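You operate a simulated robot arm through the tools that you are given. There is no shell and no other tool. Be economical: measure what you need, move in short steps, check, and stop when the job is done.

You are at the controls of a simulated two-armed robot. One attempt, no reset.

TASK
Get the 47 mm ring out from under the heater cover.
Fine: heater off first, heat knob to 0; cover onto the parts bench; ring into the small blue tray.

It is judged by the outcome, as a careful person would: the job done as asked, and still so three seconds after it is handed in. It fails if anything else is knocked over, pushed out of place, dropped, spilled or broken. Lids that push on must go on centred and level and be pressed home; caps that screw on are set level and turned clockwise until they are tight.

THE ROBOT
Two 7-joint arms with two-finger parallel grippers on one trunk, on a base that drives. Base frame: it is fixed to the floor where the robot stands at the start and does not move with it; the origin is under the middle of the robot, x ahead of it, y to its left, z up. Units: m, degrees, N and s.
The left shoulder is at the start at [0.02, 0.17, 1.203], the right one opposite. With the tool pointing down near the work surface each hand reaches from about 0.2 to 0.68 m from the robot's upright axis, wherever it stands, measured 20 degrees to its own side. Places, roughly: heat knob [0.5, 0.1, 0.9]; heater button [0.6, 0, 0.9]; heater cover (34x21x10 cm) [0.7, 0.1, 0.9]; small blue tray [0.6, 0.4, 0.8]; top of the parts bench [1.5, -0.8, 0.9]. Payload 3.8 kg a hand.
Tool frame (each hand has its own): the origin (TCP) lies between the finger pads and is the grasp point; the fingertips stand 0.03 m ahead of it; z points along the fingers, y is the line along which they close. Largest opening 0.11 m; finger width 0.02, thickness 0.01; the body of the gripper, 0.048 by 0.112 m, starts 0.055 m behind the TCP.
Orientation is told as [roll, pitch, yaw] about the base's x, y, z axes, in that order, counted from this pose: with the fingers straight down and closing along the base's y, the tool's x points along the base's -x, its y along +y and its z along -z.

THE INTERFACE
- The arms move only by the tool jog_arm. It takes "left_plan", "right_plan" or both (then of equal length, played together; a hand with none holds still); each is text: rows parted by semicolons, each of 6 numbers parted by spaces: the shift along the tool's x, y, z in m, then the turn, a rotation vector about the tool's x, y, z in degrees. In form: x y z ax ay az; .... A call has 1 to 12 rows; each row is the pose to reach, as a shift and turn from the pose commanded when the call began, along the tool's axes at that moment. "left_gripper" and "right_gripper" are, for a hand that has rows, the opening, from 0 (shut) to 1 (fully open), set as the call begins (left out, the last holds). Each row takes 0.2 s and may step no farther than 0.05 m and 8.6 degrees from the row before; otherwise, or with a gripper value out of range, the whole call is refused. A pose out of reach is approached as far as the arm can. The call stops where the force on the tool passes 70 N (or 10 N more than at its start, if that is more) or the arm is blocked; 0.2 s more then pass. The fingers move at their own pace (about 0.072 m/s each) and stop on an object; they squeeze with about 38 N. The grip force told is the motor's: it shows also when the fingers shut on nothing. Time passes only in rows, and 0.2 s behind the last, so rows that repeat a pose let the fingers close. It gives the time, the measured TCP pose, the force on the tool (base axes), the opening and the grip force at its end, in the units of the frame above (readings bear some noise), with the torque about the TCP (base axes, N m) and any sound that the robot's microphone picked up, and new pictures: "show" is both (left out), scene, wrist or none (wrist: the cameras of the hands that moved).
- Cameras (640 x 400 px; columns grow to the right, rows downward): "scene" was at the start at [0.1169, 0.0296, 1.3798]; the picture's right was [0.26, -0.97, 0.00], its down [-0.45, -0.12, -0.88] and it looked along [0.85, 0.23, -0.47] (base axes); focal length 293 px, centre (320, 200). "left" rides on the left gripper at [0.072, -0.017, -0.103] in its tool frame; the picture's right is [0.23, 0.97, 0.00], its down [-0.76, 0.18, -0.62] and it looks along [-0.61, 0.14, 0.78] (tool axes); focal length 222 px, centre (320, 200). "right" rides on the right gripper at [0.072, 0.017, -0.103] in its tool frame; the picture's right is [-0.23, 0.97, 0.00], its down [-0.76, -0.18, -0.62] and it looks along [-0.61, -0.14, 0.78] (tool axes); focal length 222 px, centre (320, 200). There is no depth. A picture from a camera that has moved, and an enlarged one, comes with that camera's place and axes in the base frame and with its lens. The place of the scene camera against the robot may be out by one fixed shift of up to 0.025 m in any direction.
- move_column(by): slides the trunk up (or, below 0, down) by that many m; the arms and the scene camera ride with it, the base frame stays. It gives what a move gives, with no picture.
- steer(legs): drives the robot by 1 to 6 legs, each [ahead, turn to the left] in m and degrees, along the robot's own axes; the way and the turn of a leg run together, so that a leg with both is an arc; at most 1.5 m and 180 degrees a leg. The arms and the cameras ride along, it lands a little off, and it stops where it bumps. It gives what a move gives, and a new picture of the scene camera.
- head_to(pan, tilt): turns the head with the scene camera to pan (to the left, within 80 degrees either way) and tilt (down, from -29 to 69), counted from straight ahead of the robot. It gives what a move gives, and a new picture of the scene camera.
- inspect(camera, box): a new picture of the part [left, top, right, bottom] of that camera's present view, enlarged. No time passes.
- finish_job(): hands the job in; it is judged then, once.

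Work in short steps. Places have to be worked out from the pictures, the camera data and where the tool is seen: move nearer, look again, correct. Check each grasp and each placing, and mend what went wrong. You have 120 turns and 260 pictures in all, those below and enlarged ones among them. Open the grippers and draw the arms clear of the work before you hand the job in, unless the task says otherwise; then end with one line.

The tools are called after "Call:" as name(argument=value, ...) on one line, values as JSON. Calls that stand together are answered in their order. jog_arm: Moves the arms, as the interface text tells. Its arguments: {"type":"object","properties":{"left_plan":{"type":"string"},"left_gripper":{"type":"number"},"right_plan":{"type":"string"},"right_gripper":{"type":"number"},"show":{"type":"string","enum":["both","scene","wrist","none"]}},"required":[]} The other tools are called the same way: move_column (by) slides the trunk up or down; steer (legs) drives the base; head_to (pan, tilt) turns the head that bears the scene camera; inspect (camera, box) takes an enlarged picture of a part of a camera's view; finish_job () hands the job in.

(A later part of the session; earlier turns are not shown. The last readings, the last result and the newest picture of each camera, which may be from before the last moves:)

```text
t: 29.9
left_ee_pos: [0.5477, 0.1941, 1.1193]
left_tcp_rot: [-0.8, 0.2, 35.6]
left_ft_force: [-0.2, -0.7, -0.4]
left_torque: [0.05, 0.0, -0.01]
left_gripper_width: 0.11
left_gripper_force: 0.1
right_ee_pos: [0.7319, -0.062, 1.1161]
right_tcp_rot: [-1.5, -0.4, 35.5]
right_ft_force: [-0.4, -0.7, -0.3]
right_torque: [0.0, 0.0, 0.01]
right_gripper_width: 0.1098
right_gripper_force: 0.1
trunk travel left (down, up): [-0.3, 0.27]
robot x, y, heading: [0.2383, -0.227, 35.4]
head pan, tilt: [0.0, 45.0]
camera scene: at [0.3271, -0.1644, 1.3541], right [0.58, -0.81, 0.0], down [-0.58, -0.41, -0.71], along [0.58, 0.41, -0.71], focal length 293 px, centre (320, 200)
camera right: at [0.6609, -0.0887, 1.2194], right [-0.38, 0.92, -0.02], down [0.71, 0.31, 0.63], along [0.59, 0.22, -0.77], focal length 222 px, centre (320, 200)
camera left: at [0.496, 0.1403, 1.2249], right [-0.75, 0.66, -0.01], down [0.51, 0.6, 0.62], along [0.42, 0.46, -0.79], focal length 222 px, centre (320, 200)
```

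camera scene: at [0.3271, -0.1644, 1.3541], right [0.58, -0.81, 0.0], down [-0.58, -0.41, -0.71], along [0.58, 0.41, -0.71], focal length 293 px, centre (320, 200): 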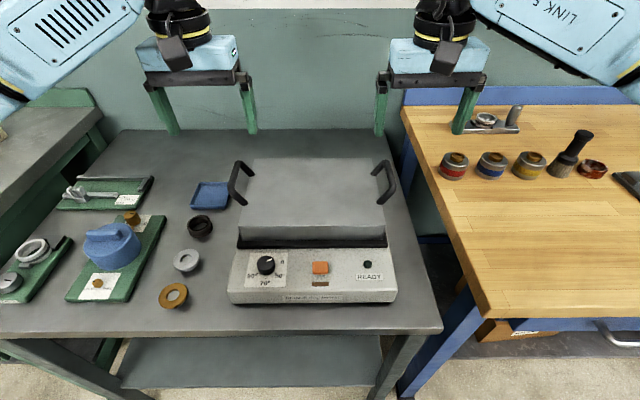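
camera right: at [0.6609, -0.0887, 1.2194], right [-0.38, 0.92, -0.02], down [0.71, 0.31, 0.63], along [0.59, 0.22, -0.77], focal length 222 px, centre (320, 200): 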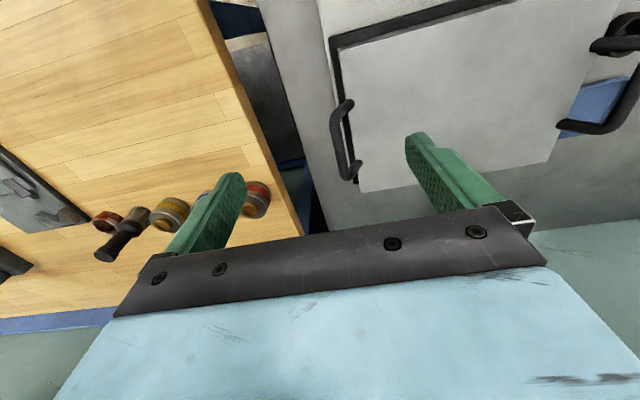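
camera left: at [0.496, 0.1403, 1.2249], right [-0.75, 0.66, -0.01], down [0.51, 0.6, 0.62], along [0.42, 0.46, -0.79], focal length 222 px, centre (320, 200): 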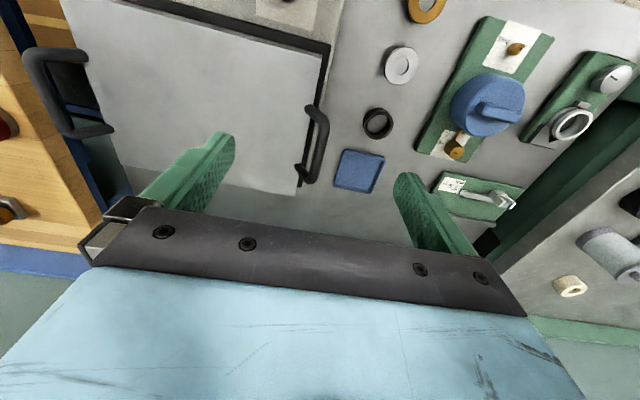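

Zoom on both handles to triangulate them.

Call:
inspect(camera="left", box=[240, 80, 400, 200])

Call:
inspect(camera="right", box=[280, 80, 440, 200])

Call:
inspect(camera="right", box=[480, 20, 640, 140])

Call:
inspect(camera="left", box=[0, 30, 160, 150])

```text
3.33 times, centred on (320, 140) of left
camera zoom: at [0.496, 0.1403, 1.2249], right [-0.75, 0.66, -0.01], down [0.51, 0.6, 0.62], along [0.42, 0.46, -0.79], focal length 740 px, centre (320, 400)
```

zoom: 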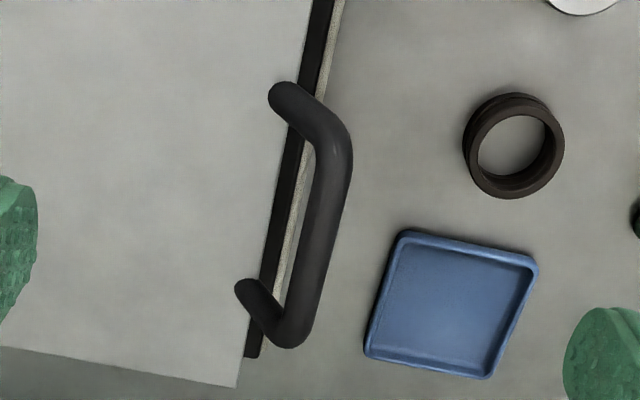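

```text
3.33 times, centred on (360, 140) of right
camera zoom: at [0.6609, -0.0887, 1.2194], right [-0.38, 0.92, -0.02], down [0.71, 0.31, 0.63], along [0.59, 0.22, -0.77], focal length 740 px, centre (187, 400)
```

zoom: 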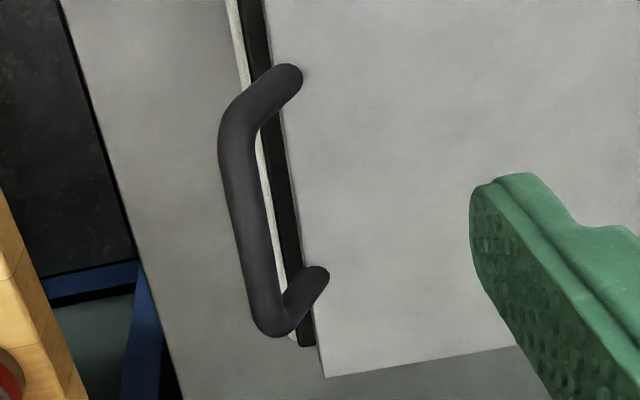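

```text
3.33 times, centred on (560, 80) of right
camera zoom: at [0.6609, -0.0887, 1.2194], right [-0.38, 0.92, -0.02], down [0.71, 0.31, 0.63], along [0.59, 0.22, -0.77], focal length 740 px, centre (-480, 600)
```

zoom: 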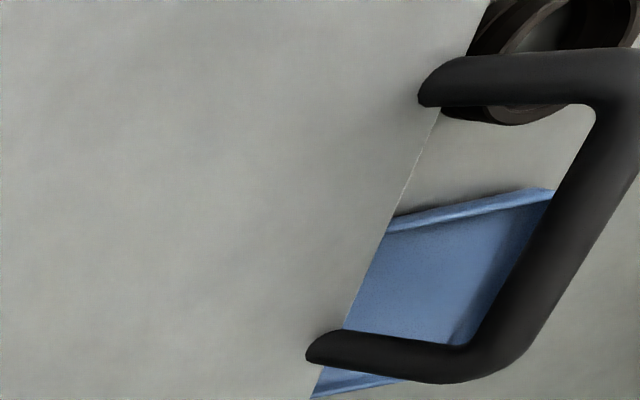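

```text
3.33 times, centred on (80, 90) of left
camera zoom: at [0.496, 0.1403, 1.2249], right [-0.75, 0.66, -0.01], down [0.51, 0.6, 0.62], along [0.42, 0.46, -0.79], focal length 740 px, centre (1120, 567)
```

zoom: 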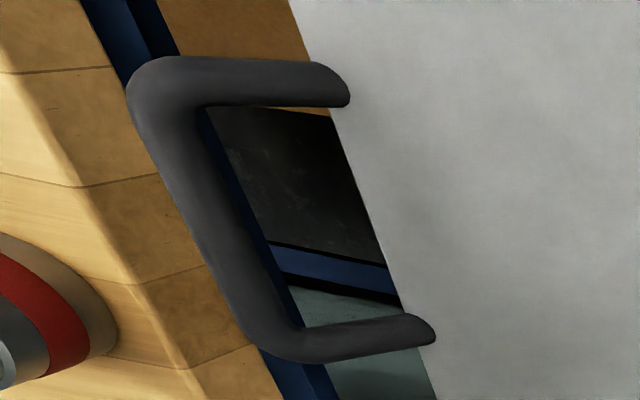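

Triangulation gives bar centres: left [0.590, 0.2335, ~0.955], right [0.780, −0.0185, ~0.950], 316 mm apart. I level both hands and hover just over the bars with fingers at ~50 mm.

Call:
jog_arm(left_plan="-0.019 0.0025 0.04 -0.2 -0.2 0; -0.038 0.005 0.08 -0.4 -0.4 0; -0.0573 0.0074 0.112 -0.53 -0.62 0; -0.0573 0.0074 0.112 -0.53 -0.62 0", right_plan="-0.021 0.0025 0.04 -0.5 -0.2 0; -0.043 0.005 0.08 -1 -0.4 0; -0.0644 0.0074 0.109 -1.45 -0.55 0; -0.0644 0.0074 0.109 -1.45 -0.55 0", left_gripper=0.45, right_gripper=0.45, show="both")

Call:
inspect(camera="left", box=[220, 100, 420, 225])

Call:
inspect(camera="right", box=[220, 100, 420, 225])

```text
t: 30.9
left_ee_pos: [0.5896, 0.2325, 1.0055]
left_tcp_rot: [-0.3, -0.5, 35.6]
left_ft_force: [-0.1, -0.9, 0.7]
left_torque: [0.01, 0.02, 0.02]
left_gripper_width: 0.0496
left_gripper_force: 0.0
right_ee_pos: [0.7837, -0.0216, 1.0091]
right_tcp_rot: [-0.1, -0.9, 35.4]
right_ft_force: [0.4, 0.0, -0.3]
right_torque: [0.03, -0.01, 0.03]
right_gripper_width: 0.0497
right_gripper_force: 0.1
trunk travel left (down, up): [-0.3, 0.27]
robot x, y, heading: [0.2351, -0.2314, 35.5]
head pan, tilt: [0.0, 45.0]
camera scene: at [0.327, -0.1643, 1.3541], right [0.58, -0.81, 0.0], down [-0.58, -0.41, -0.71], along [0.58, 0.41, -0.71], focal length 293 px, centre (320, 200)
camera right: at [0.7125, -0.05, 1.1112], right [-0.38, 0.92, 0.0], down [0.71, 0.29, 0.64], along [0.59, 0.24, -0.77], focal length 222 px, centre (320, 200)
camera left: at [0.5384, 0.1771, 1.1109], right [-0.75, 0.66, -0.01], down [0.51, 0.59, 0.63], along [0.42, 0.47, -0.78], focal length 222 px, centre (320, 200)
```

scene: 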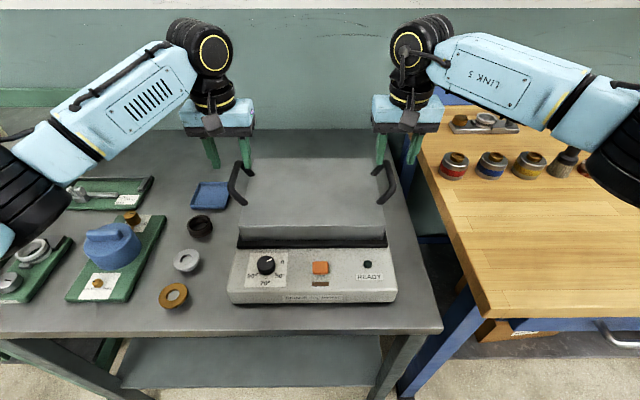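
right: 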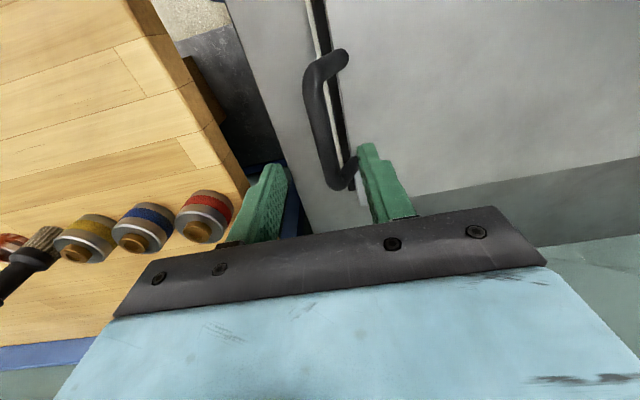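
left: 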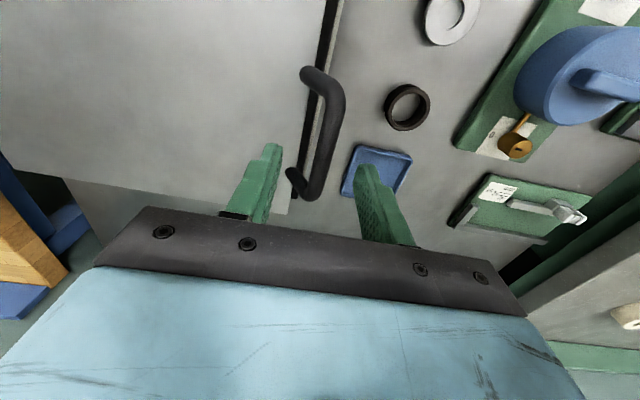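

```text
3.20 times, centred on (320, 162) of left
camera zoom: at [0.5384, 0.1771, 1.1109], right [-0.75, 0.66, -0.01], down [0.51, 0.59, 0.63], along [0.42, 0.47, -0.78], focal length 711 px, centre (320, 320)
```

zoom: 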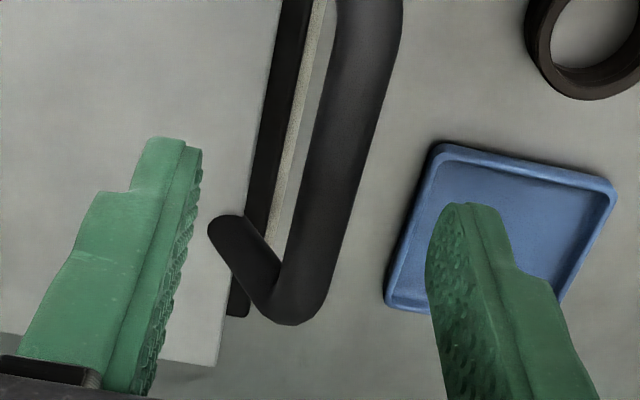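

```text
3.20 times, centred on (320, 162) of right
camera zoom: at [0.7125, -0.05, 1.1112], right [-0.38, 0.92, 0.0], down [0.71, 0.29, 0.64], along [0.59, 0.24, -0.77], focal length 711 px, centre (320, 320)
```

zoom: 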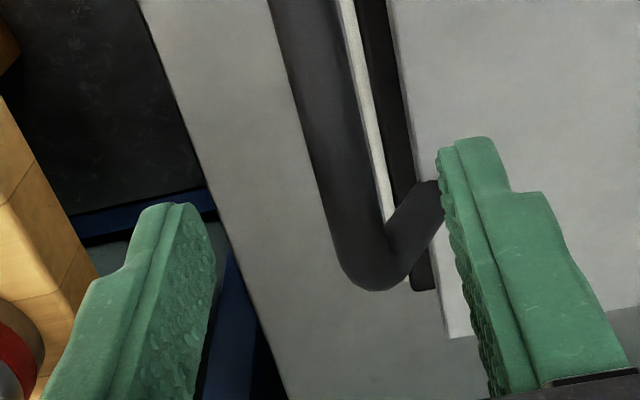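

Both grippers straddle the bars; the right needs about 6 mm inward. I correct it and lower both so the bars sit between the pads.

Call:
jog_arm(left_plan="0 0 0 0 0 0; 0 0 0.02 0 0 0; 0 0 0.034 0 0 0; 0 0 0.041 0 0 0", right_plan="0.004 0.006 0 0 0 0; 0.004 0.006 0.02 0 0 0; 0.004 0.006 0.035 0 0 0; 0.004 0.006 0.044 0 0 0", left_gripper=0.45, right_gripper=0.45, show="both")

Call:
inspect(camera="scene", box=[170, 80, 450, 255])

```text
t: 31.9
left_ee_pos: [0.5899, 0.2323, 0.9658]
left_tcp_rot: [-0.3, -0.4, 35.6]
left_ft_force: [-0.8, -0.8, 0.1]
left_torque: [0.01, 0.03, 0.0]
left_gripper_width: 0.0495
left_gripper_force: 0.1
right_ee_pos: [0.7777, -0.0173, 0.9641]
right_tcp_rot: [0.0, -1.0, 35.4]
right_ft_force: [0.4, 0.5, 0.3]
right_torque: [0.0, 0.0, -0.04]
right_gripper_width: 0.0495
right_gripper_force: 0.0
trunk travel left (down, up): [-0.3, 0.27]
robot x, y, heading: [0.2342, -0.2263, 35.6]
head pan, tilt: [0.0, 45.0]
camera scene: at [0.3277, -0.1637, 1.354], right [0.58, -0.81, 0.0], down [-0.58, -0.41, -0.71], along [0.58, 0.41, -0.71], focal length 293 px, centre (320, 200)
camera right: at [0.7069, -0.0464, 1.0671], right [-0.38, 0.92, 0.0], down [0.71, 0.29, 0.64], along [0.59, 0.24, -0.77], focal length 222 px, centre (320, 200)
camera left: at [0.5391, 0.1779, 1.0699], right [-0.75, 0.66, -0.01], down [0.51, 0.59, 0.63], along [0.42, 0.47, -0.78], focal length 222 px, centre (320, 200)
```

scene: 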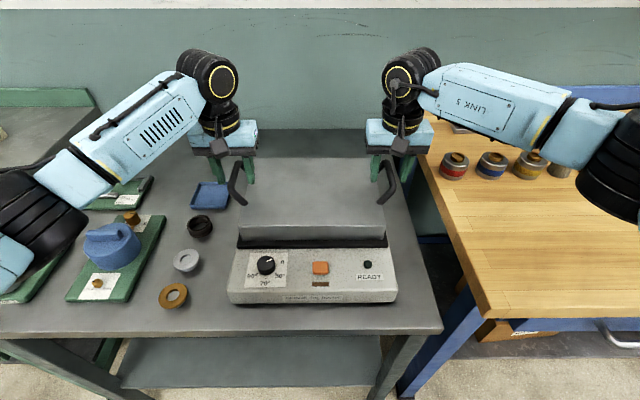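
right: 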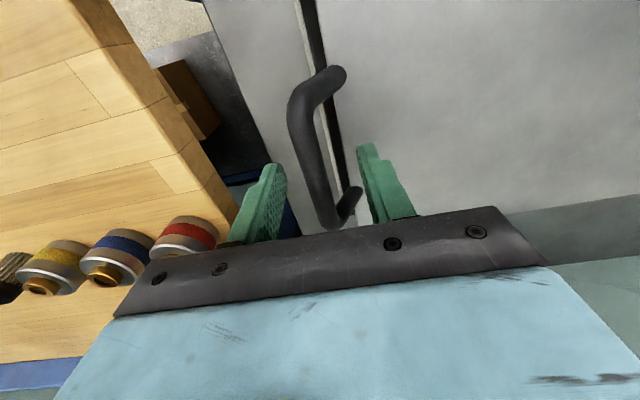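
left: 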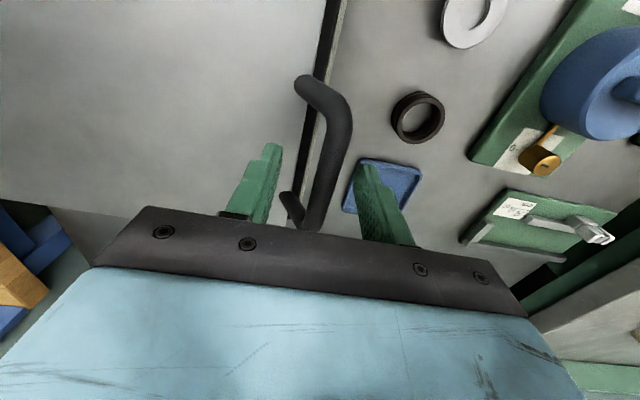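

```text
2.29 times, centred on (310, 168) of scene
camera zoom: at [0.3277, -0.1637, 1.354], right [0.58, -0.81, 0.0], down [-0.58, -0.41, -0.71], along [0.58, 0.41, -0.71], focal length 670 px, centre (343, 274)
```

zoom: 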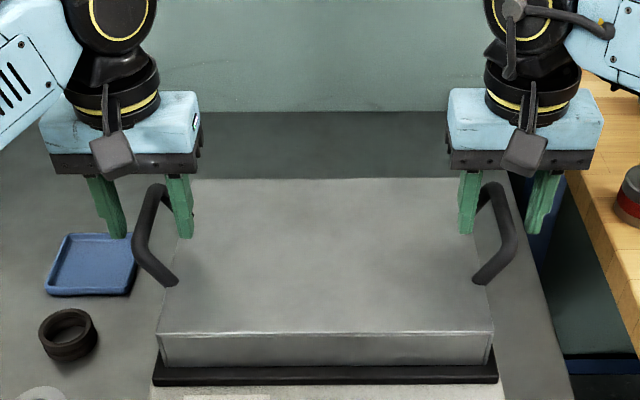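

Geometry agrees: each TCP is centred on its bar. I close both grippers.

Call:
jog_arm(left_plan="0 0 0 0 0 0; 0 0 0 0 0 0; 0 0 0 0 0 0; 0 0 0 0 0 0", right_plan="0 0 0 0 0 0; 0 0 0 0 0 0; 0 0 0 0 0 0; 0 0 0 0 0 0", left_gripper=0, right_gripper=0, show="wrist")

```text
t: 32.9
left_ee_pos: [0.5884, 0.2346, 0.9649]
left_tcp_rot: [0.0, -0.4, 35.9]
left_ft_force: [-11.8, 17.0, 0.7]
left_torque: [0.25, 0.14, 0.38]
left_gripper_width: 0.0135
left_gripper_force: 37.8
right_ee_pos: [0.7783, -0.02, 0.9648]
right_tcp_rot: [-0.4, -1.0, 35.4]
right_ft_force: [10.6, -16.6, 1.4]
right_torque: [-0.21, -0.14, 0.11]
right_gripper_width: 0.0133
right_gripper_force: 38.2
trunk travel left (down, up): [-0.3, 0.27]
robot x, y, heading: [0.235, -0.2301, 35.3]
head pan, tilt: [0.0, 45.0]
camera right: at [0.7076, -0.0475, 1.0671], right [-0.38, 0.93, 0.0], down [0.71, 0.29, 0.64], along [0.59, 0.24, -0.77], focal length 222 px, centre (320, 200)
camera left: at [0.5381, 0.1793, 1.0698], right [-0.75, 0.66, 0.0], down [0.51, 0.59, 0.63], along [0.41, 0.47, -0.78], focal length 222 px, centre (320, 200)
```

right: 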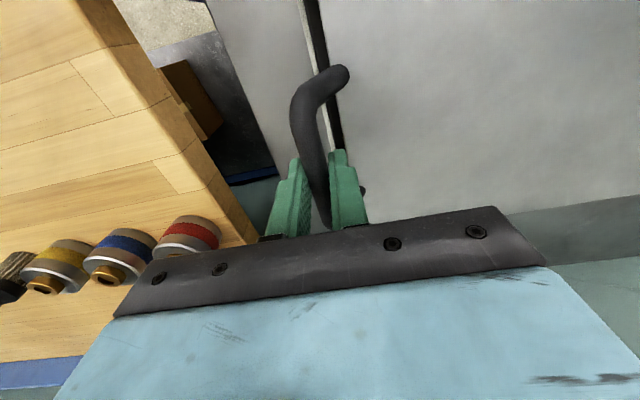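
left: 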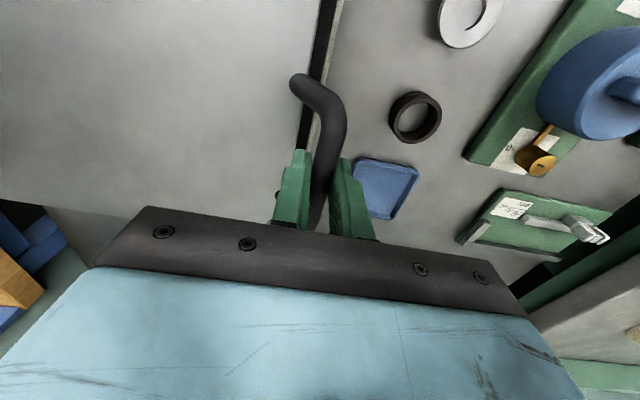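

Both grippers hold the 13 mm bars. I relieve the small lateral preload and lift 3 cm together.

Call:
jog_arm(left_plan="0 0.002 0 0 0 0; 0 0.002 -0.006 0 0 0; 0 0.002 -0.014 0 0 0; 0 0.002 -0.022 0 0 0; 0 0.002 -0.03 0 0 0; 0 0.002 -0.03 0 0 0", right_plan="0 -0.002 0 0 0 0; 0 -0.002 -0.006 0 0 0; 0 -0.002 -0.014 0 0 0; 0 -0.002 -0.022 0 0 0; 0 -0.002 -0.03 0 0 0; 0 -0.002 -0.03 0 0 0", left_gripper=0, right_gripper=0, show="scene")

```text
t: 34.2
left_ee_pos: [0.5889, 0.2353, 0.9939]
left_tcp_rot: [-0.3, -0.4, 35.6]
left_ft_force: [-8.6, 13.1, -2.3]
left_torque: [0.16, 0.11, 0.41]
left_gripper_width: 0.0135
left_gripper_force: 38.1
right_ee_pos: [0.7776, -0.0189, 0.995]
right_tcp_rot: [-0.2, -0.8, 35.5]
right_ft_force: [7.8, -13.7, -3.2]
right_torque: [-0.16, -0.12, -0.03]
right_gripper_width: 0.0131
right_gripper_force: 37.9
trunk travel left (down, up): [-0.3, 0.27]
robot x, y, heading: [0.2376, -0.2322, 35.7]
head pan, tilt: [0.0, 45.0]
camera scene: at [0.328, -0.1634, 1.3539], right [0.58, -0.81, 0.0], down [-0.58, -0.41, -0.71], along [0.58, 0.41, -0.71], focal length 293 px, centre (320, 200)
```

scene: 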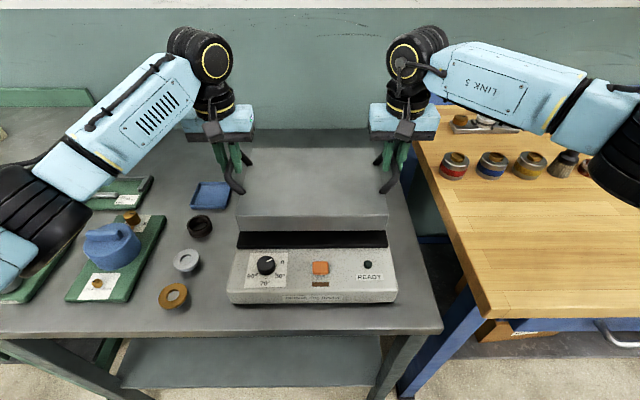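

The cover is up, light and level. I raise the trunk 0.15 m, then look.

Call:
move_column(by=0.15)

Call:
head_to(pan=0, tilt=55)

```text
t: 36.0
left_ee_pos: [0.587, 0.234, 1.145]
left_tcp_rot: [-0.3, -0.3, 35.5]
left_ft_force: [-7.9, 12.5, -3.2]
left_torque: [0.17, 0.05, 0.43]
left_gripper_width: 0.0138
left_gripper_force: 38.3
right_ee_pos: [0.7777, -0.0196, 1.1447]
right_tcp_rot: [0.0, -0.9, 35.5]
right_ft_force: [9.3, -13.3, -3.7]
right_torque: [-0.23, -0.07, -0.09]
right_gripper_width: 0.0137
right_gripper_force: 38.1
trunk travel left (down, up): [-0.45, 0.12]
robot x, y, heading: [0.2387, -0.2263, 35.5]
head pan, tilt: [0.0, 45.0]
```

```text
t: 36.7
left_ee_pos: [0.5885, 0.2358, 1.1439]
left_tcp_rot: [-0.2, -0.5, 35.6]
left_ft_force: [-8.9, 13.4, -3.5]
left_torque: [0.16, 0.07, 0.43]
left_gripper_width: 0.0134
left_gripper_force: 37.9
right_ee_pos: [0.7773, -0.0193, 1.144]
right_tcp_rot: [-0.2, -1.0, 35.5]
right_ft_force: [8.0, -13.1, -2.7]
right_torque: [-0.14, -0.11, -0.07]
right_gripper_width: 0.0134
right_gripper_force: 38.2
trunk travel left (down, up): [-0.45, 0.12]
robot x, y, heading: [0.2375, -0.2308, 35.6]
head pan, tilt: [0.0, 55.0]
camera scene: at [0.3204, -0.1688, 1.4905], right [0.58, -0.81, 0.0], down [-0.67, -0.48, -0.57], along [0.47, 0.33, -0.82], focal length 293 px, centre (320, 200)
```

scene: 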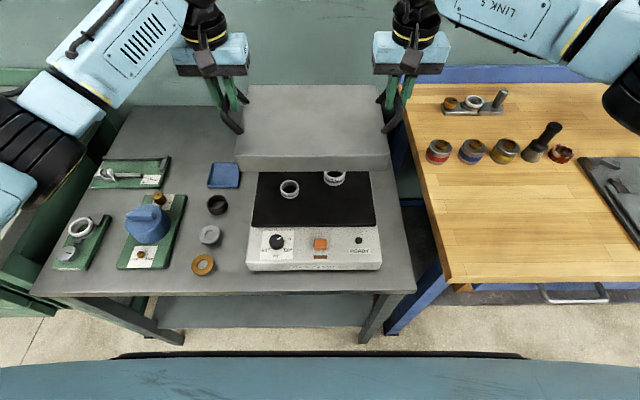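

Rings are visible on the plate. The bench has clear space in front of the jars; I back off 0.11 m, shift 0.49 m right, and face the bench again with the cover held high.

Call:
steer(legs=[[-0.11, 0], [0, -90], [0.49, 0], [0, 90]])

```text
t: 48.1
left_ee_pos: [0.792, -0.2453, 1.1449]
left_tcp_rot: [-0.2, -0.4, 33.6]
left_ft_force: [-7.2, 12.3, -2.7]
left_torque: [0.16, 0.08, 0.37]
left_gripper_width: 0.0135
left_gripper_force: 38.3
right_ee_pos: [0.9726, -0.5062, 1.1444]
right_tcp_rot: [-0.1, -1.0, 33.3]
right_ft_force: [7.8, -13.2, -3.4]
right_torque: [-0.22, -0.06, -0.03]
right_gripper_width: 0.0132
right_gripper_force: 37.6
trunk travel left (down, up): [-0.45, 0.12]
robot x, y, heading: [0.4201, -0.6973, 33.3]
head pan, tilt: [0.0, 55.0]
camera scene: at [0.5095, -0.6391, 1.4905], right [0.55, -0.83, 0.0], down [-0.68, -0.45, -0.57], along [0.48, 0.32, -0.82], focal length 293 px, centre (320, 200)
```

scene: 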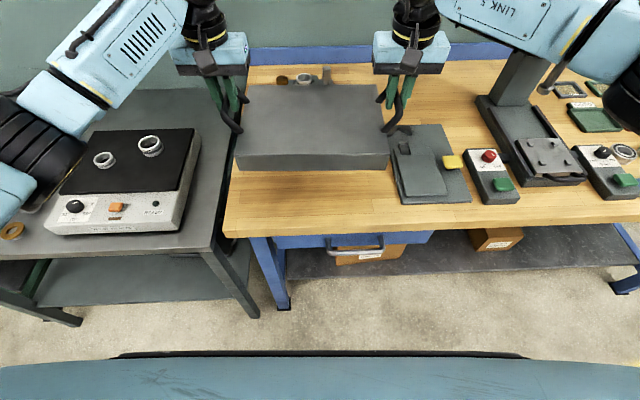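

The cover hovers over clear bench: ~5 cm to the front edge, ~5 cm to the jars behind, and the mat to its right. I lower the trunk 0.11 m and look.

Call:
move_column(by=-0.11)

Call:
head_to(pan=0, tilt=45)

Call:
inspect(camera="left", box=[0, 0, 640, 400])

Call:
inspect(camera="right", box=[0, 0, 640, 400])

```text
t: 49.5
left_ee_pos: [0.7916, -0.2444, 1.0347]
left_tcp_rot: [-0.2, -0.4, 33.6]
left_ft_force: [1.0, 0.5, -3.0]
left_torque: [0.02, 0.02, 0.42]
left_gripper_width: 0.0134
left_gripper_force: 38.1
right_ee_pos: [0.9715, -0.5058, 1.0352]
right_tcp_rot: [-0.1, -1.0, 33.4]
right_ft_force: [-0.8, -0.6, -2.9]
right_torque: [-0.02, 0.04, -0.03]
right_gripper_width: 0.0133
right_gripper_force: 37.8
trunk travel left (down, up): [-0.34, 0.23]
robot x, y, heading: [0.4223, -0.6964, 33.4]
head pan, tilt: [0.0, 55.0]
```

```text
t: 50.2
left_ee_pos: [0.7916, -0.2466, 1.0344]
left_tcp_rot: [-0.2, -0.3, 33.5]
left_ft_force: [1.3, 0.1, -2.5]
left_torque: [0.0, -0.08, 0.38]
left_gripper_width: 0.0133
left_gripper_force: 38.1
right_ee_pos: [0.9712, -0.5067, 1.0337]
right_tcp_rot: [-0.1, -1.0, 33.4]
right_ft_force: [-0.8, -1.4, -3.0]
right_torque: [-0.06, 0.07, -0.05]
right_gripper_width: 0.0133
right_gripper_force: 38.5
trunk travel left (down, up): [-0.34, 0.23]
robot x, y, heading: [0.4233, -0.6979, 33.5]
head pan, tilt: [0.0, 45.0]
camera scene: at [0.5174, -0.6342, 1.3939], right [0.55, -0.83, 0.0], down [-0.59, -0.39, -0.71], along [0.59, 0.39, -0.71], focal length 293 px, centre (320, 200)
```

scene: 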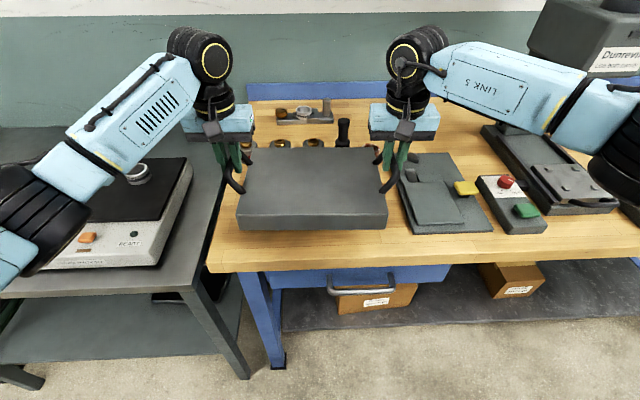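

```text
1.00 times, centred on (320, 200) of left (not enlarged: the box is as wide or as high as the picture)
camera zoom: at [0.7395, -0.299, 1.1394], right [-0.73, 0.69, -0.01], down [0.53, 0.57, 0.63], along [0.43, 0.45, -0.78], focal length 222 px, centre (320, 200)
```

zoom: 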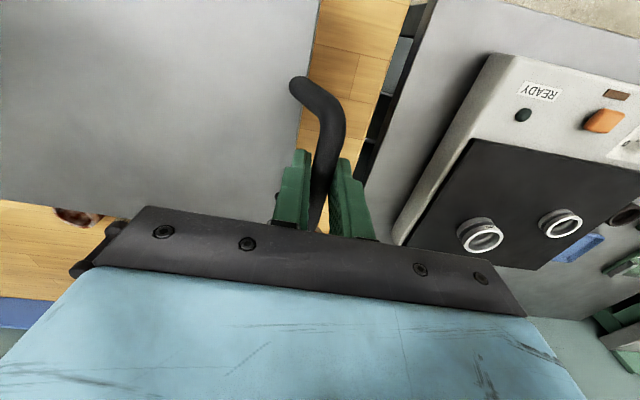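

```text
1.00 times, centred on (320, 200) of right (not enlarged: the box is as wide or as high as the picture)
camera zoom: at [0.9013, -0.533, 1.1367], right [-0.35, 0.94, 0.0], down [0.72, 0.27, 0.64], along [0.6, 0.22, -0.77], focal length 222 px, centre (320, 200)
```

zoom: 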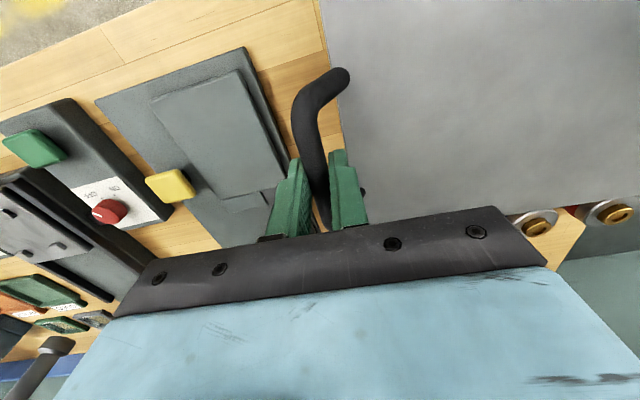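

Clear around the cover footprint. I lower both hands gently together.

Call:
jog_arm(left_plan="0 0 0.008 0 0 0; 0 0 0.016 0 0 0; 0 0 0.022 0 0 0; 0 0 0.025 0 0 0; 0 0 0.025 0 0 0", right_plan="0 0 0.008 0 0 0; 0 0 0.016 0 0 0; 0 0 0.022 0 0 0; 0 0 0.025 0 0 0; 0 0 0.025 0 0 0", left_gripper=0, right_gripper=0, show="scene")

```text
t: 51.4
left_ee_pos: [0.7922, -0.2453, 1.0093]
left_tcp_rot: [-0.2, -0.4, 33.6]
left_ft_force: [0.3, 1.1, -4.0]
left_torque: [0.05, -0.03, 0.4]
left_gripper_width: 0.0133
left_gripper_force: 38.1
right_ee_pos: [0.973, -0.5063, 1.0095]
right_tcp_rot: [-0.1, -0.9, 33.5]
right_ft_force: [-0.2, 0.6, -3.6]
right_torque: [-0.02, 0.07, -0.03]
right_gripper_width: 0.0137
right_gripper_force: 37.7
trunk travel left (down, up): [-0.34, 0.23]
robot x, y, heading: [0.4259, -0.6897, 33.5]
head pan, tilt: [0.0, 45.0]
camera scene: at [0.5173, -0.6342, 1.3939], right [0.55, -0.83, 0.0], down [-0.59, -0.39, -0.71], along [0.59, 0.39, -0.71], focal length 293 px, centre (320, 200)
```

scene: 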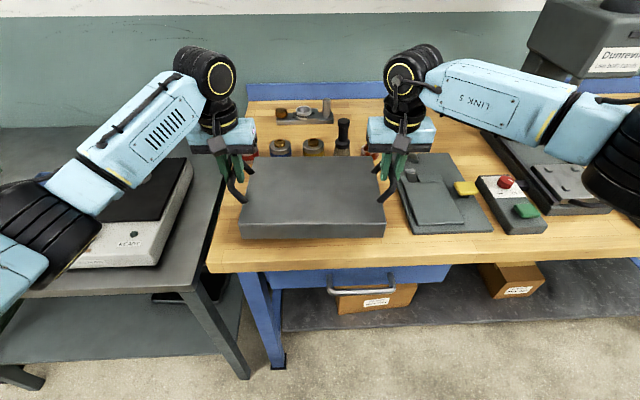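

Not yet touching. I continue down in millimetre steps.

Call:
jog_arm(left_plan="0 0 0.003 0 0 0; 0 0 0.006 0 0 0; 0 0 0.008 0 0 0; 0 0 0.008 0 0 0", right_plan="0 0 0.003 0 0 0; 0 0 0.006 0 0 0; 0 0 0.008 0 0 0; 0 0 0.008 0 0 0", left_gripper=0, right_gripper=0, show="none")

Call:
inspect(camera="scene", box=[200, 130, 440, 280])

```text
t: 52.4
left_ee_pos: [0.7926, -0.2452, 1.0015]
left_tcp_rot: [-0.3, -0.5, 33.6]
left_ft_force: [1.3, 1.7, -2.7]
left_torque: [0.09, -0.09, 0.49]
left_gripper_width: 0.0135
left_gripper_force: 38.2
right_ee_pos: [0.9726, -0.5067, 1.0005]
right_tcp_rot: [0.0, -0.9, 33.3]
right_ft_force: [-1.8, -1.1, -2.6]
right_torque: [-0.08, 0.11, 0.01]
right_gripper_width: 0.0131
right_gripper_force: 38.1
trunk travel left (down, up): [-0.34, 0.23]
robot x, y, heading: [0.4238, -0.6998, 33.6]
head pan, tilt: [0.0, 45.0]
```

```text
2.67 times, centred on (320, 205) of scene
camera zoom: at [0.5173, -0.6342, 1.3939], right [0.55, -0.83, 0.0], down [-0.59, -0.39, -0.71], along [0.59, 0.39, -0.71], focal length 782 px, centre (320, 187)
```

zoom: 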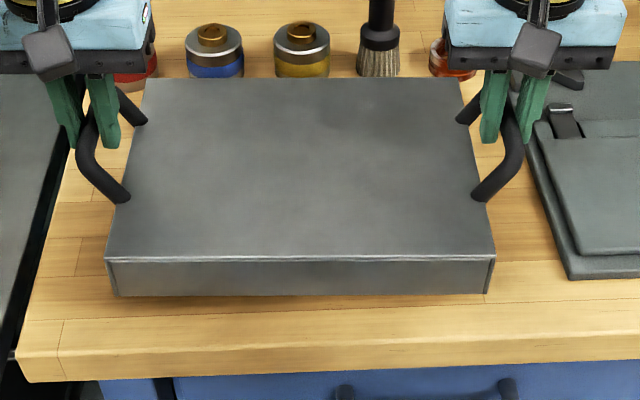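

Barely any contact yet. Continue in 2 mm steps.

Call:
jog_arm(left_plan="0 0 0.002 0 0 0; 0 0 0.004 0 0 0; 0 0 0.006 0 0 0; 0 0 0.006 0 0 0", right_plan="0 0 0.002 0 0 0; 0 0 0.004 0 0 0; 0 0 0.006 0 0 0; 0 0 0.006 0 0 0", left_gripper=0, right_gripper=0, show="none")

```text
t: 53.4
left_ee_pos: [0.7923, -0.2438, 0.9952]
left_tcp_rot: [-0.2, -0.3, 33.6]
left_ft_force: [1.3, -0.3, -2.6]
left_torque: [-0.04, 0.05, 0.43]
left_gripper_width: 0.0136
left_gripper_force: 38.0
right_ee_pos: [0.9743, -0.5058, 0.9946]
right_tcp_rot: [0.0, -0.8, 33.6]
right_ft_force: [-1.9, 0.6, -3.3]
right_torque: [0.02, -0.04, -0.01]
right_gripper_width: 0.0133
right_gripper_force: 38.3
trunk travel left (down, up): [-0.34, 0.23]
robot x, y, heading: [0.425, -0.6954, 33.4]
head pan, tilt: [0.0, 45.0]
```

Call:
jog_arm(left_plan="0 0 0.003 0 0 0; 0 0 0.006 0 0 0; 0 0 0.009 0 0 0; 0 0 0.012 0 0 0; 0 0 0.012 0 0 0", right_plan="0 0 0.003 0 0 0; 0 0 0.006 0 0 0; 0 0 0.009 0 0 0; 0 0 0.012 0 0 0; 0 0 0.012 0 0 0", left_gripper=0, right_gripper=0, show="none")

Call:
inspect(camera="scene", box=[200, 130, 440, 280])

```text
t: 54.6
left_ee_pos: [0.7929, -0.246, 0.9843]
left_tcp_rot: [-0.2, -0.3, 33.5]
left_ft_force: [-1.2, 4.7, -3.8]
left_torque: [0.1, -0.03, 0.43]
left_gripper_width: 0.0137
left_gripper_force: 38.3
right_ee_pos: [0.9728, -0.5056, 0.9832]
right_tcp_rot: [-0.3, -0.9, 33.3]
right_ft_force: [1.5, -3.6, -3.0]
right_torque: [-0.1, 0.09, 0.01]
right_gripper_width: 0.0135
right_gripper_force: 38.4
trunk travel left (down, up): [-0.34, 0.23]
robot x, y, heading: [0.4221, -0.6934, 33.4]
head pan, tilt: [0.0, 45.0]
```

```text
2.67 times, centred on (320, 205) of scene
camera zoom: at [0.5173, -0.6342, 1.3939], right [0.55, -0.83, 0.0], down [-0.59, -0.39, -0.71], along [0.59, 0.39, -0.71], focal length 782 px, centre (320, 187)
```

zoom: 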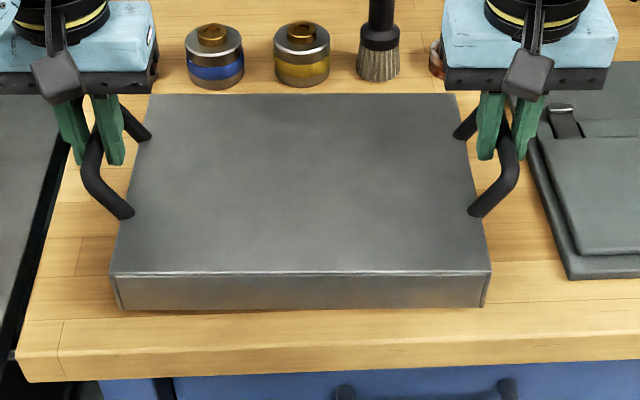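

Still no contact; the bench is lower than estimated. I nudge 1.5 cm forward (more front margin) and continue down.

Call:
jog_arm(left_plan="-0.008 0 0.002 0 0 0; -0.015 0 0.005 0 0 0; -0.015 0 0.01 0 0 0; -0.015 0 0.014 0 0 0; -0.015 0 0.018 0 0 0; -0.015 0 0.018 0 0 0", right_plan="-0.008 0 0.002 0 0 0; -0.015 0 0.005 0 0 0; -0.015 0 0.01 0 0 0; -0.015 0 0.014 0 0 0; -0.015 0 0.018 0 0 0; -0.015 0 0.018 0 0 0", left_gripper=0, right_gripper=0, show="none")

Call:
inspect(camera="scene", box=[200, 130, 440, 280])

```text
t: 56.0
left_ee_pos: [0.8056, -0.2388, 0.9725]
left_tcp_rot: [-0.3, -1.1, 33.6]
left_ft_force: [0.8, 10.1, 29.3]
left_torque: [0.19, -0.2, 0.54]
left_gripper_width: 0.0137
left_gripper_force: 38.0
right_ee_pos: [0.9852, -0.4977, 0.9711]
right_tcp_rot: [0.0, -1.5, 33.4]
right_ft_force: [7.5, -3.3, 30.0]
right_torque: [-0.03, -0.12, 0.02]
right_gripper_width: 0.0137
right_gripper_force: 38.2
trunk travel left (down, up): [-0.34, 0.23]
robot x, y, heading: [0.4275, -0.6963, 33.6]
head pan, tilt: [0.0, 45.0]
```

```text
2.67 times, centred on (320, 205) of scene
camera zoom: at [0.5136, -0.6366, 1.3946], right [0.55, -0.83, 0.0], down [-0.59, -0.39, -0.71], along [0.59, 0.39, -0.7], focal length 782 px, centre (320, 187)
```

zoom: 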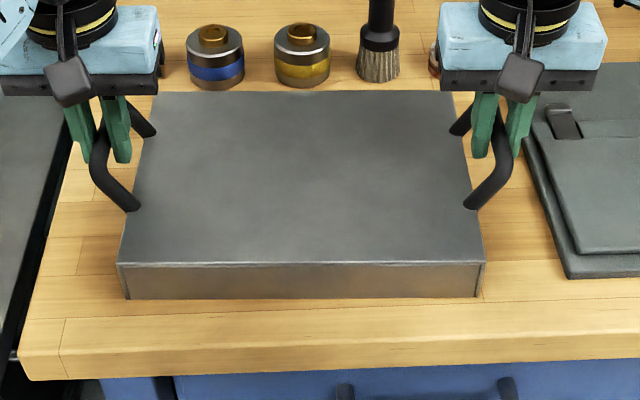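

Contact: ~30 N up on each hand, cover flat on bench. I relax the push, open modestly, and rise.

Call:
jog_arm(left_plan="0 0 -0.003 0 0 0; 0 0 -0.006 0 0 0; 0 0 -0.006 0 0 0", right_plan="0 0 -0.003 0 0 0; 0 0 -0.006 0 0 0; 0 0 -0.006 0 0 0", left_gripper=0, right_gripper=0, show="none")

Call:
jog_arm(left_plan="0 0 0 0 0 0; 0 0 0 0 0 0; 0 0 -0.01 0 0 0; 0 0 -0.04 0 0 0; 0 0 -0.08 0 0 0; 0 0 -0.12 0 0 0", right_plan="0 0 0 0 0 0; 0 0 0 0 0 0; 0 0 -0.01 0 0 0; 0 0 -0.04 0 0 0; 0 0 -0.08 0 0 0; 0 0 -0.12 0 0 0", left_gripper=0.35, right_gripper=0.35, show="scene")

```text
t: 56.8
left_ee_pos: [0.8043, -0.238, 0.9719]
left_tcp_rot: [-0.2, -0.3, 33.6]
left_ft_force: [-1.5, 8.7, 9.4]
left_torque: [0.65, -0.75, 0.33]
left_gripper_width: 0.0137
left_gripper_force: 38.6
right_ee_pos: [0.9834, -0.4985, 0.9699]
right_tcp_rot: [-0.2, -0.9, 33.5]
right_ft_force: [7.8, -3.0, 5.6]
right_torque: [0.61, -1.02, -0.08]
right_gripper_width: 0.0136
right_gripper_force: 38.0
trunk travel left (down, up): [-0.34, 0.23]
robot x, y, heading: [0.4281, -0.6984, 33.2]
head pan, tilt: [0.0, 45.0]
```

```text
t: 58.2
left_ee_pos: [0.8035, -0.2381, 1.092]
left_tcp_rot: [-0.2, -0.4, 33.7]
left_ft_force: [0.1, -0.8, 0.2]
left_torque: [0.0, 0.0, -0.01]
left_gripper_width: 0.0384
left_gripper_force: 0.0
right_ee_pos: [0.9818, -0.4974, 1.093]
right_tcp_rot: [-0.1, -1.0, 33.4]
right_ft_force: [1.0, -0.6, 0.1]
right_torque: [0.02, -0.04, -0.03]
right_gripper_width: 0.0386
right_gripper_force: 0.0
trunk travel left (down, up): [-0.34, 0.23]
robot x, y, heading: [0.4209, -0.6959, 33.3]
head pan, tilt: [0.0, 45.0]
camera scene: at [0.5161, -0.6349, 1.3941], right [0.55, -0.83, 0.0], down [-0.59, -0.39, -0.71], along [0.59, 0.39, -0.71], focal length 293 px, centre (320, 200)
```

scene: 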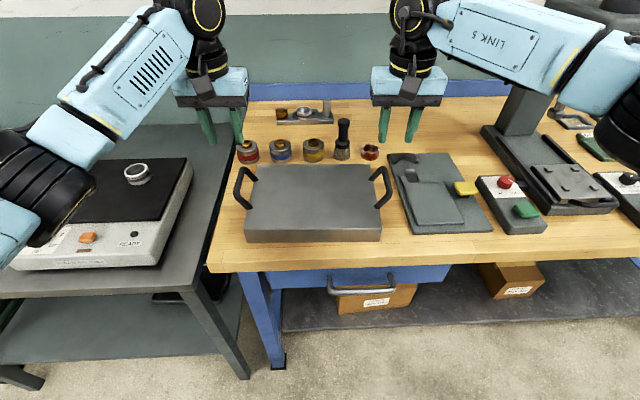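

The cover sits flat on the bench, clear of everything. I retract the hands up and back, then drive back to the heater, slightly left of before so the left hand reaches ring and tray.

Call:
jog_arm(left_plan="0.03 0 -0.03 0 0 0; 0.06 0 -0.06 0 0 0; 0.095 0 -0.09 0 0 0; 0.13 0 -0.1 0 0 0; 0.16 0 -0.1 0 0 0", right_plan="0.03 0 -0.03 0 0 0; 0.06 0 -0.06 0 0 0; 0.095 -0.02 -0.09 0 0 0; 0.13 -0.05 -0.1 0 0 0; 0.16 -0.08 -0.1 0 0 0", left_gripper=1, right_gripper=1, show="none")

Call:
steer(legs=[[0, 78], [0.634, 0], [0, -76]])

```text
refused: row 3 steps farther than a row can; nothing moved
```

```text
t: 65.3
left_ee_pos: [-0.1548, 0.3736, 1.0927]
left_tcp_rot: [-0.1, -0.4, 110.1]
left_ft_force: [-0.9, 1.2, -0.5]
left_torque: [-0.05, 0.04, -0.01]
left_gripper_width: 0.0385
left_gripper_force: 0.0
right_ee_pos: [0.1432, 0.4868, 1.0908]
right_tcp_rot: [0.0, -1.0, 110.0]
right_ft_force: [0.6, 1.5, -0.7]
right_torque: [-0.01, 0.04, -0.01]
right_gripper_width: 0.0385
right_gripper_force: 0.0
trunk travel left (down, up): [-0.34, 0.23]
robot x, y, heading: [0.1855, -0.109, 109.6]
head pan, tilt: [0.0, 45.0]
stopped in leg 2: the robot was blocked; the commanded pose is now the measured one
camera scene: at [0.162, -0.0065, 1.394], right [0.94, 0.34, 0.0], down [0.24, -0.67, -0.71], along [-0.24, 0.66, -0.71], focal length 293 px, centre (320, 200)
```

scene: 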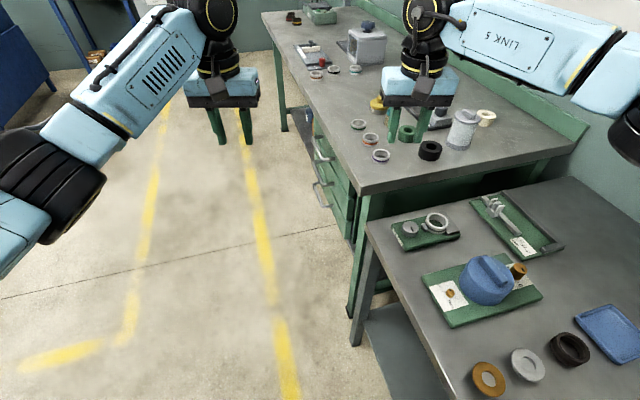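

The retract was refused (step too long) yet the drive went ahead and stopped essentially at the target; tool forces are nil. I raise the trunk for clearance and pull the hands in before turning.

Call:
move_column(by=0.1)

Call:
jog_arm(left_plan="0.03 0 0 0 0 0; 0.06 0 0 0 0 0; 0.09 0 0 0 0 0; 0.12 0 0 0 0 0; 0.15 0 0 0 0 0", right_plan="0.03 0 0 0 0 0; 0.06 0 0 0 0 0; 0.09 -0.02 0 0 0 0; 0.12 -0.05 0 0 0 0; 0.15 -0.08 0 0 0 0", left_gripper=1, right_gripper=1, show="none")

Call:
steer(legs=[[-0.03, 0], [0, -74]])

```text
t: 66.6
left_ee_pos: [-0.1543, 0.3733, 1.1927]
left_tcp_rot: [-0.1, -0.4, 110.2]
left_ft_force: [0.0, 0.9, -0.8]
left_torque: [-0.02, 0.02, -0.02]
left_gripper_width: 0.0386
left_gripper_force: 0.0
right_ee_pos: [0.1405, 0.4875, 1.191]
right_tcp_rot: [-0.1, -1.0, 110.1]
right_ft_force: [-0.4, -0.4, 0.2]
right_torque: [-0.02, 0.0, 0.01]
right_gripper_width: 0.0384
right_gripper_force: 0.0
trunk travel left (down, up): [-0.44, 0.13]
robot x, y, heading: [0.188, -0.1104, 109.9]
head pan, tilt: [0.0, 45.0]
```

```text
t: 67.8
left_ee_pos: [-0.101, 0.2326, 1.1911]
left_tcp_rot: [-0.2, -0.5, 110.1]
left_ft_force: [0.2, 0.3, -0.5]
left_torque: [0.01, 0.0, -0.01]
left_gripper_width: 0.1099
left_gripper_force: 0.0
right_ee_pos: [0.2702, 0.3731, 1.1896]
right_tcp_rot: [-0.1, -1.1, 110.1]
right_ft_force: [0.6, -0.3, -0.7]
right_torque: [0.01, 0.0, -0.03]
right_gripper_width: 0.11
right_gripper_force: 0.0
trunk travel left (down, up): [-0.44, 0.13]
robot x, y, heading: [0.1866, -0.1124, 110.1]
head pan, tilt: [0.0, 45.0]
```

```text
t: 71.8
left_ee_pos: [0.4438, 0.2382, 1.1911]
left_tcp_rot: [-0.2, -0.4, 36.6]
left_ft_force: [0.2, 0.3, 0.2]
left_torque: [-0.02, 0.0, -0.01]
left_gripper_width: 0.1099
left_gripper_force: 0.0
right_ee_pos: [0.6828, -0.0788, 1.1891]
right_tcp_rot: [-0.1, -1.1, 36.6]
right_ft_force: [0.2, 0.3, 0.4]
right_torque: [-0.01, 0.03, 0.01]
right_gripper_width: 0.1099
right_gripper_force: 0.0
trunk travel left (down, up): [-0.44, 0.13]
robot x, y, heading: [0.1983, -0.1375, 36.3]
head pan, tilt: [0.0, 45.0]
camera scene: at [0.288, -0.0712, 1.494], right [0.59, -0.81, 0.0], down [-0.57, -0.42, -0.71], along [0.57, 0.42, -0.71], focal length 293 px, centre (320, 200)
```

scene: 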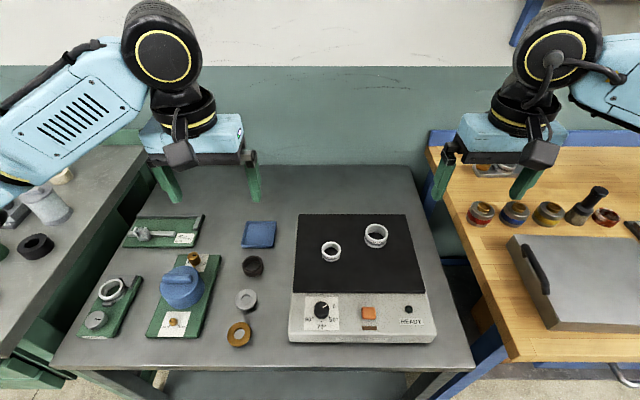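

Everything is still in place. Two rings lie on the plate; zoom to compare them.

Call:
inspect(camera="scene", box=[280, 200, 440, 300])

Call:
inspect(camera="scene", box=[80, 200, 280, 350])

Call:
inspect(camera="left", box=[0, 0, 640, 400])

```text
4.00 times, centred on (360, 250) of scene
camera zoom: at [0.288, -0.0712, 1.494], right [0.59, -0.81, 0.0], down [-0.57, -0.42, -0.71], along [0.57, 0.42, -0.71], focal length 1172 px, centre (160, 0)
```

zoom: 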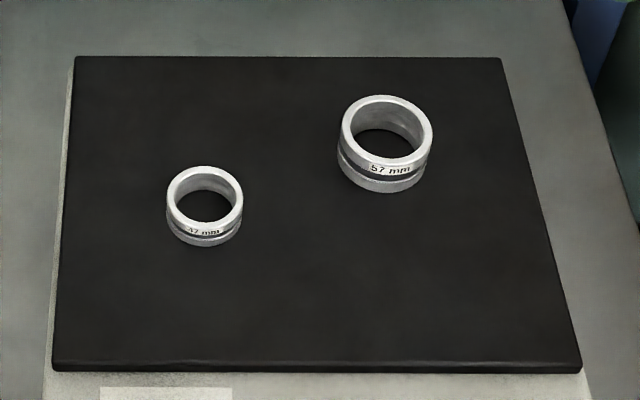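

```text
2.67 times, centred on (180, 275) of scene
camera zoom: at [0.288, -0.0712, 1.494], right [0.59, -0.81, 0.0], down [-0.57, -0.42, -0.71], along [0.57, 0.42, -0.71], focal length 782 px, centre (693, 0)
```

zoom: 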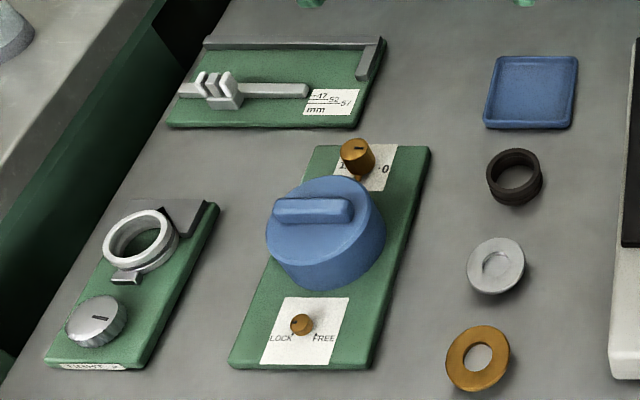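

```text
1.00 times, centred on (320, 200) of left (not enlarged: the box is as wide or as high as the picture)
camera zoom: at [0.394, 0.1817, 1.2953], right [-0.76, 0.65, 0.0], down [0.5, 0.6, 0.63], along [0.41, 0.48, -0.78], focal length 222 px, centre (320, 200)
```

zoom: 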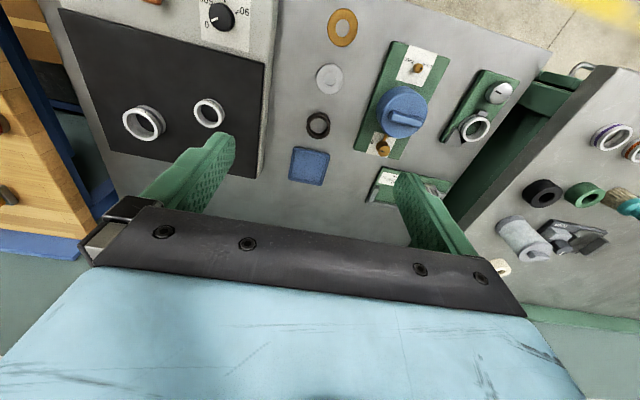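

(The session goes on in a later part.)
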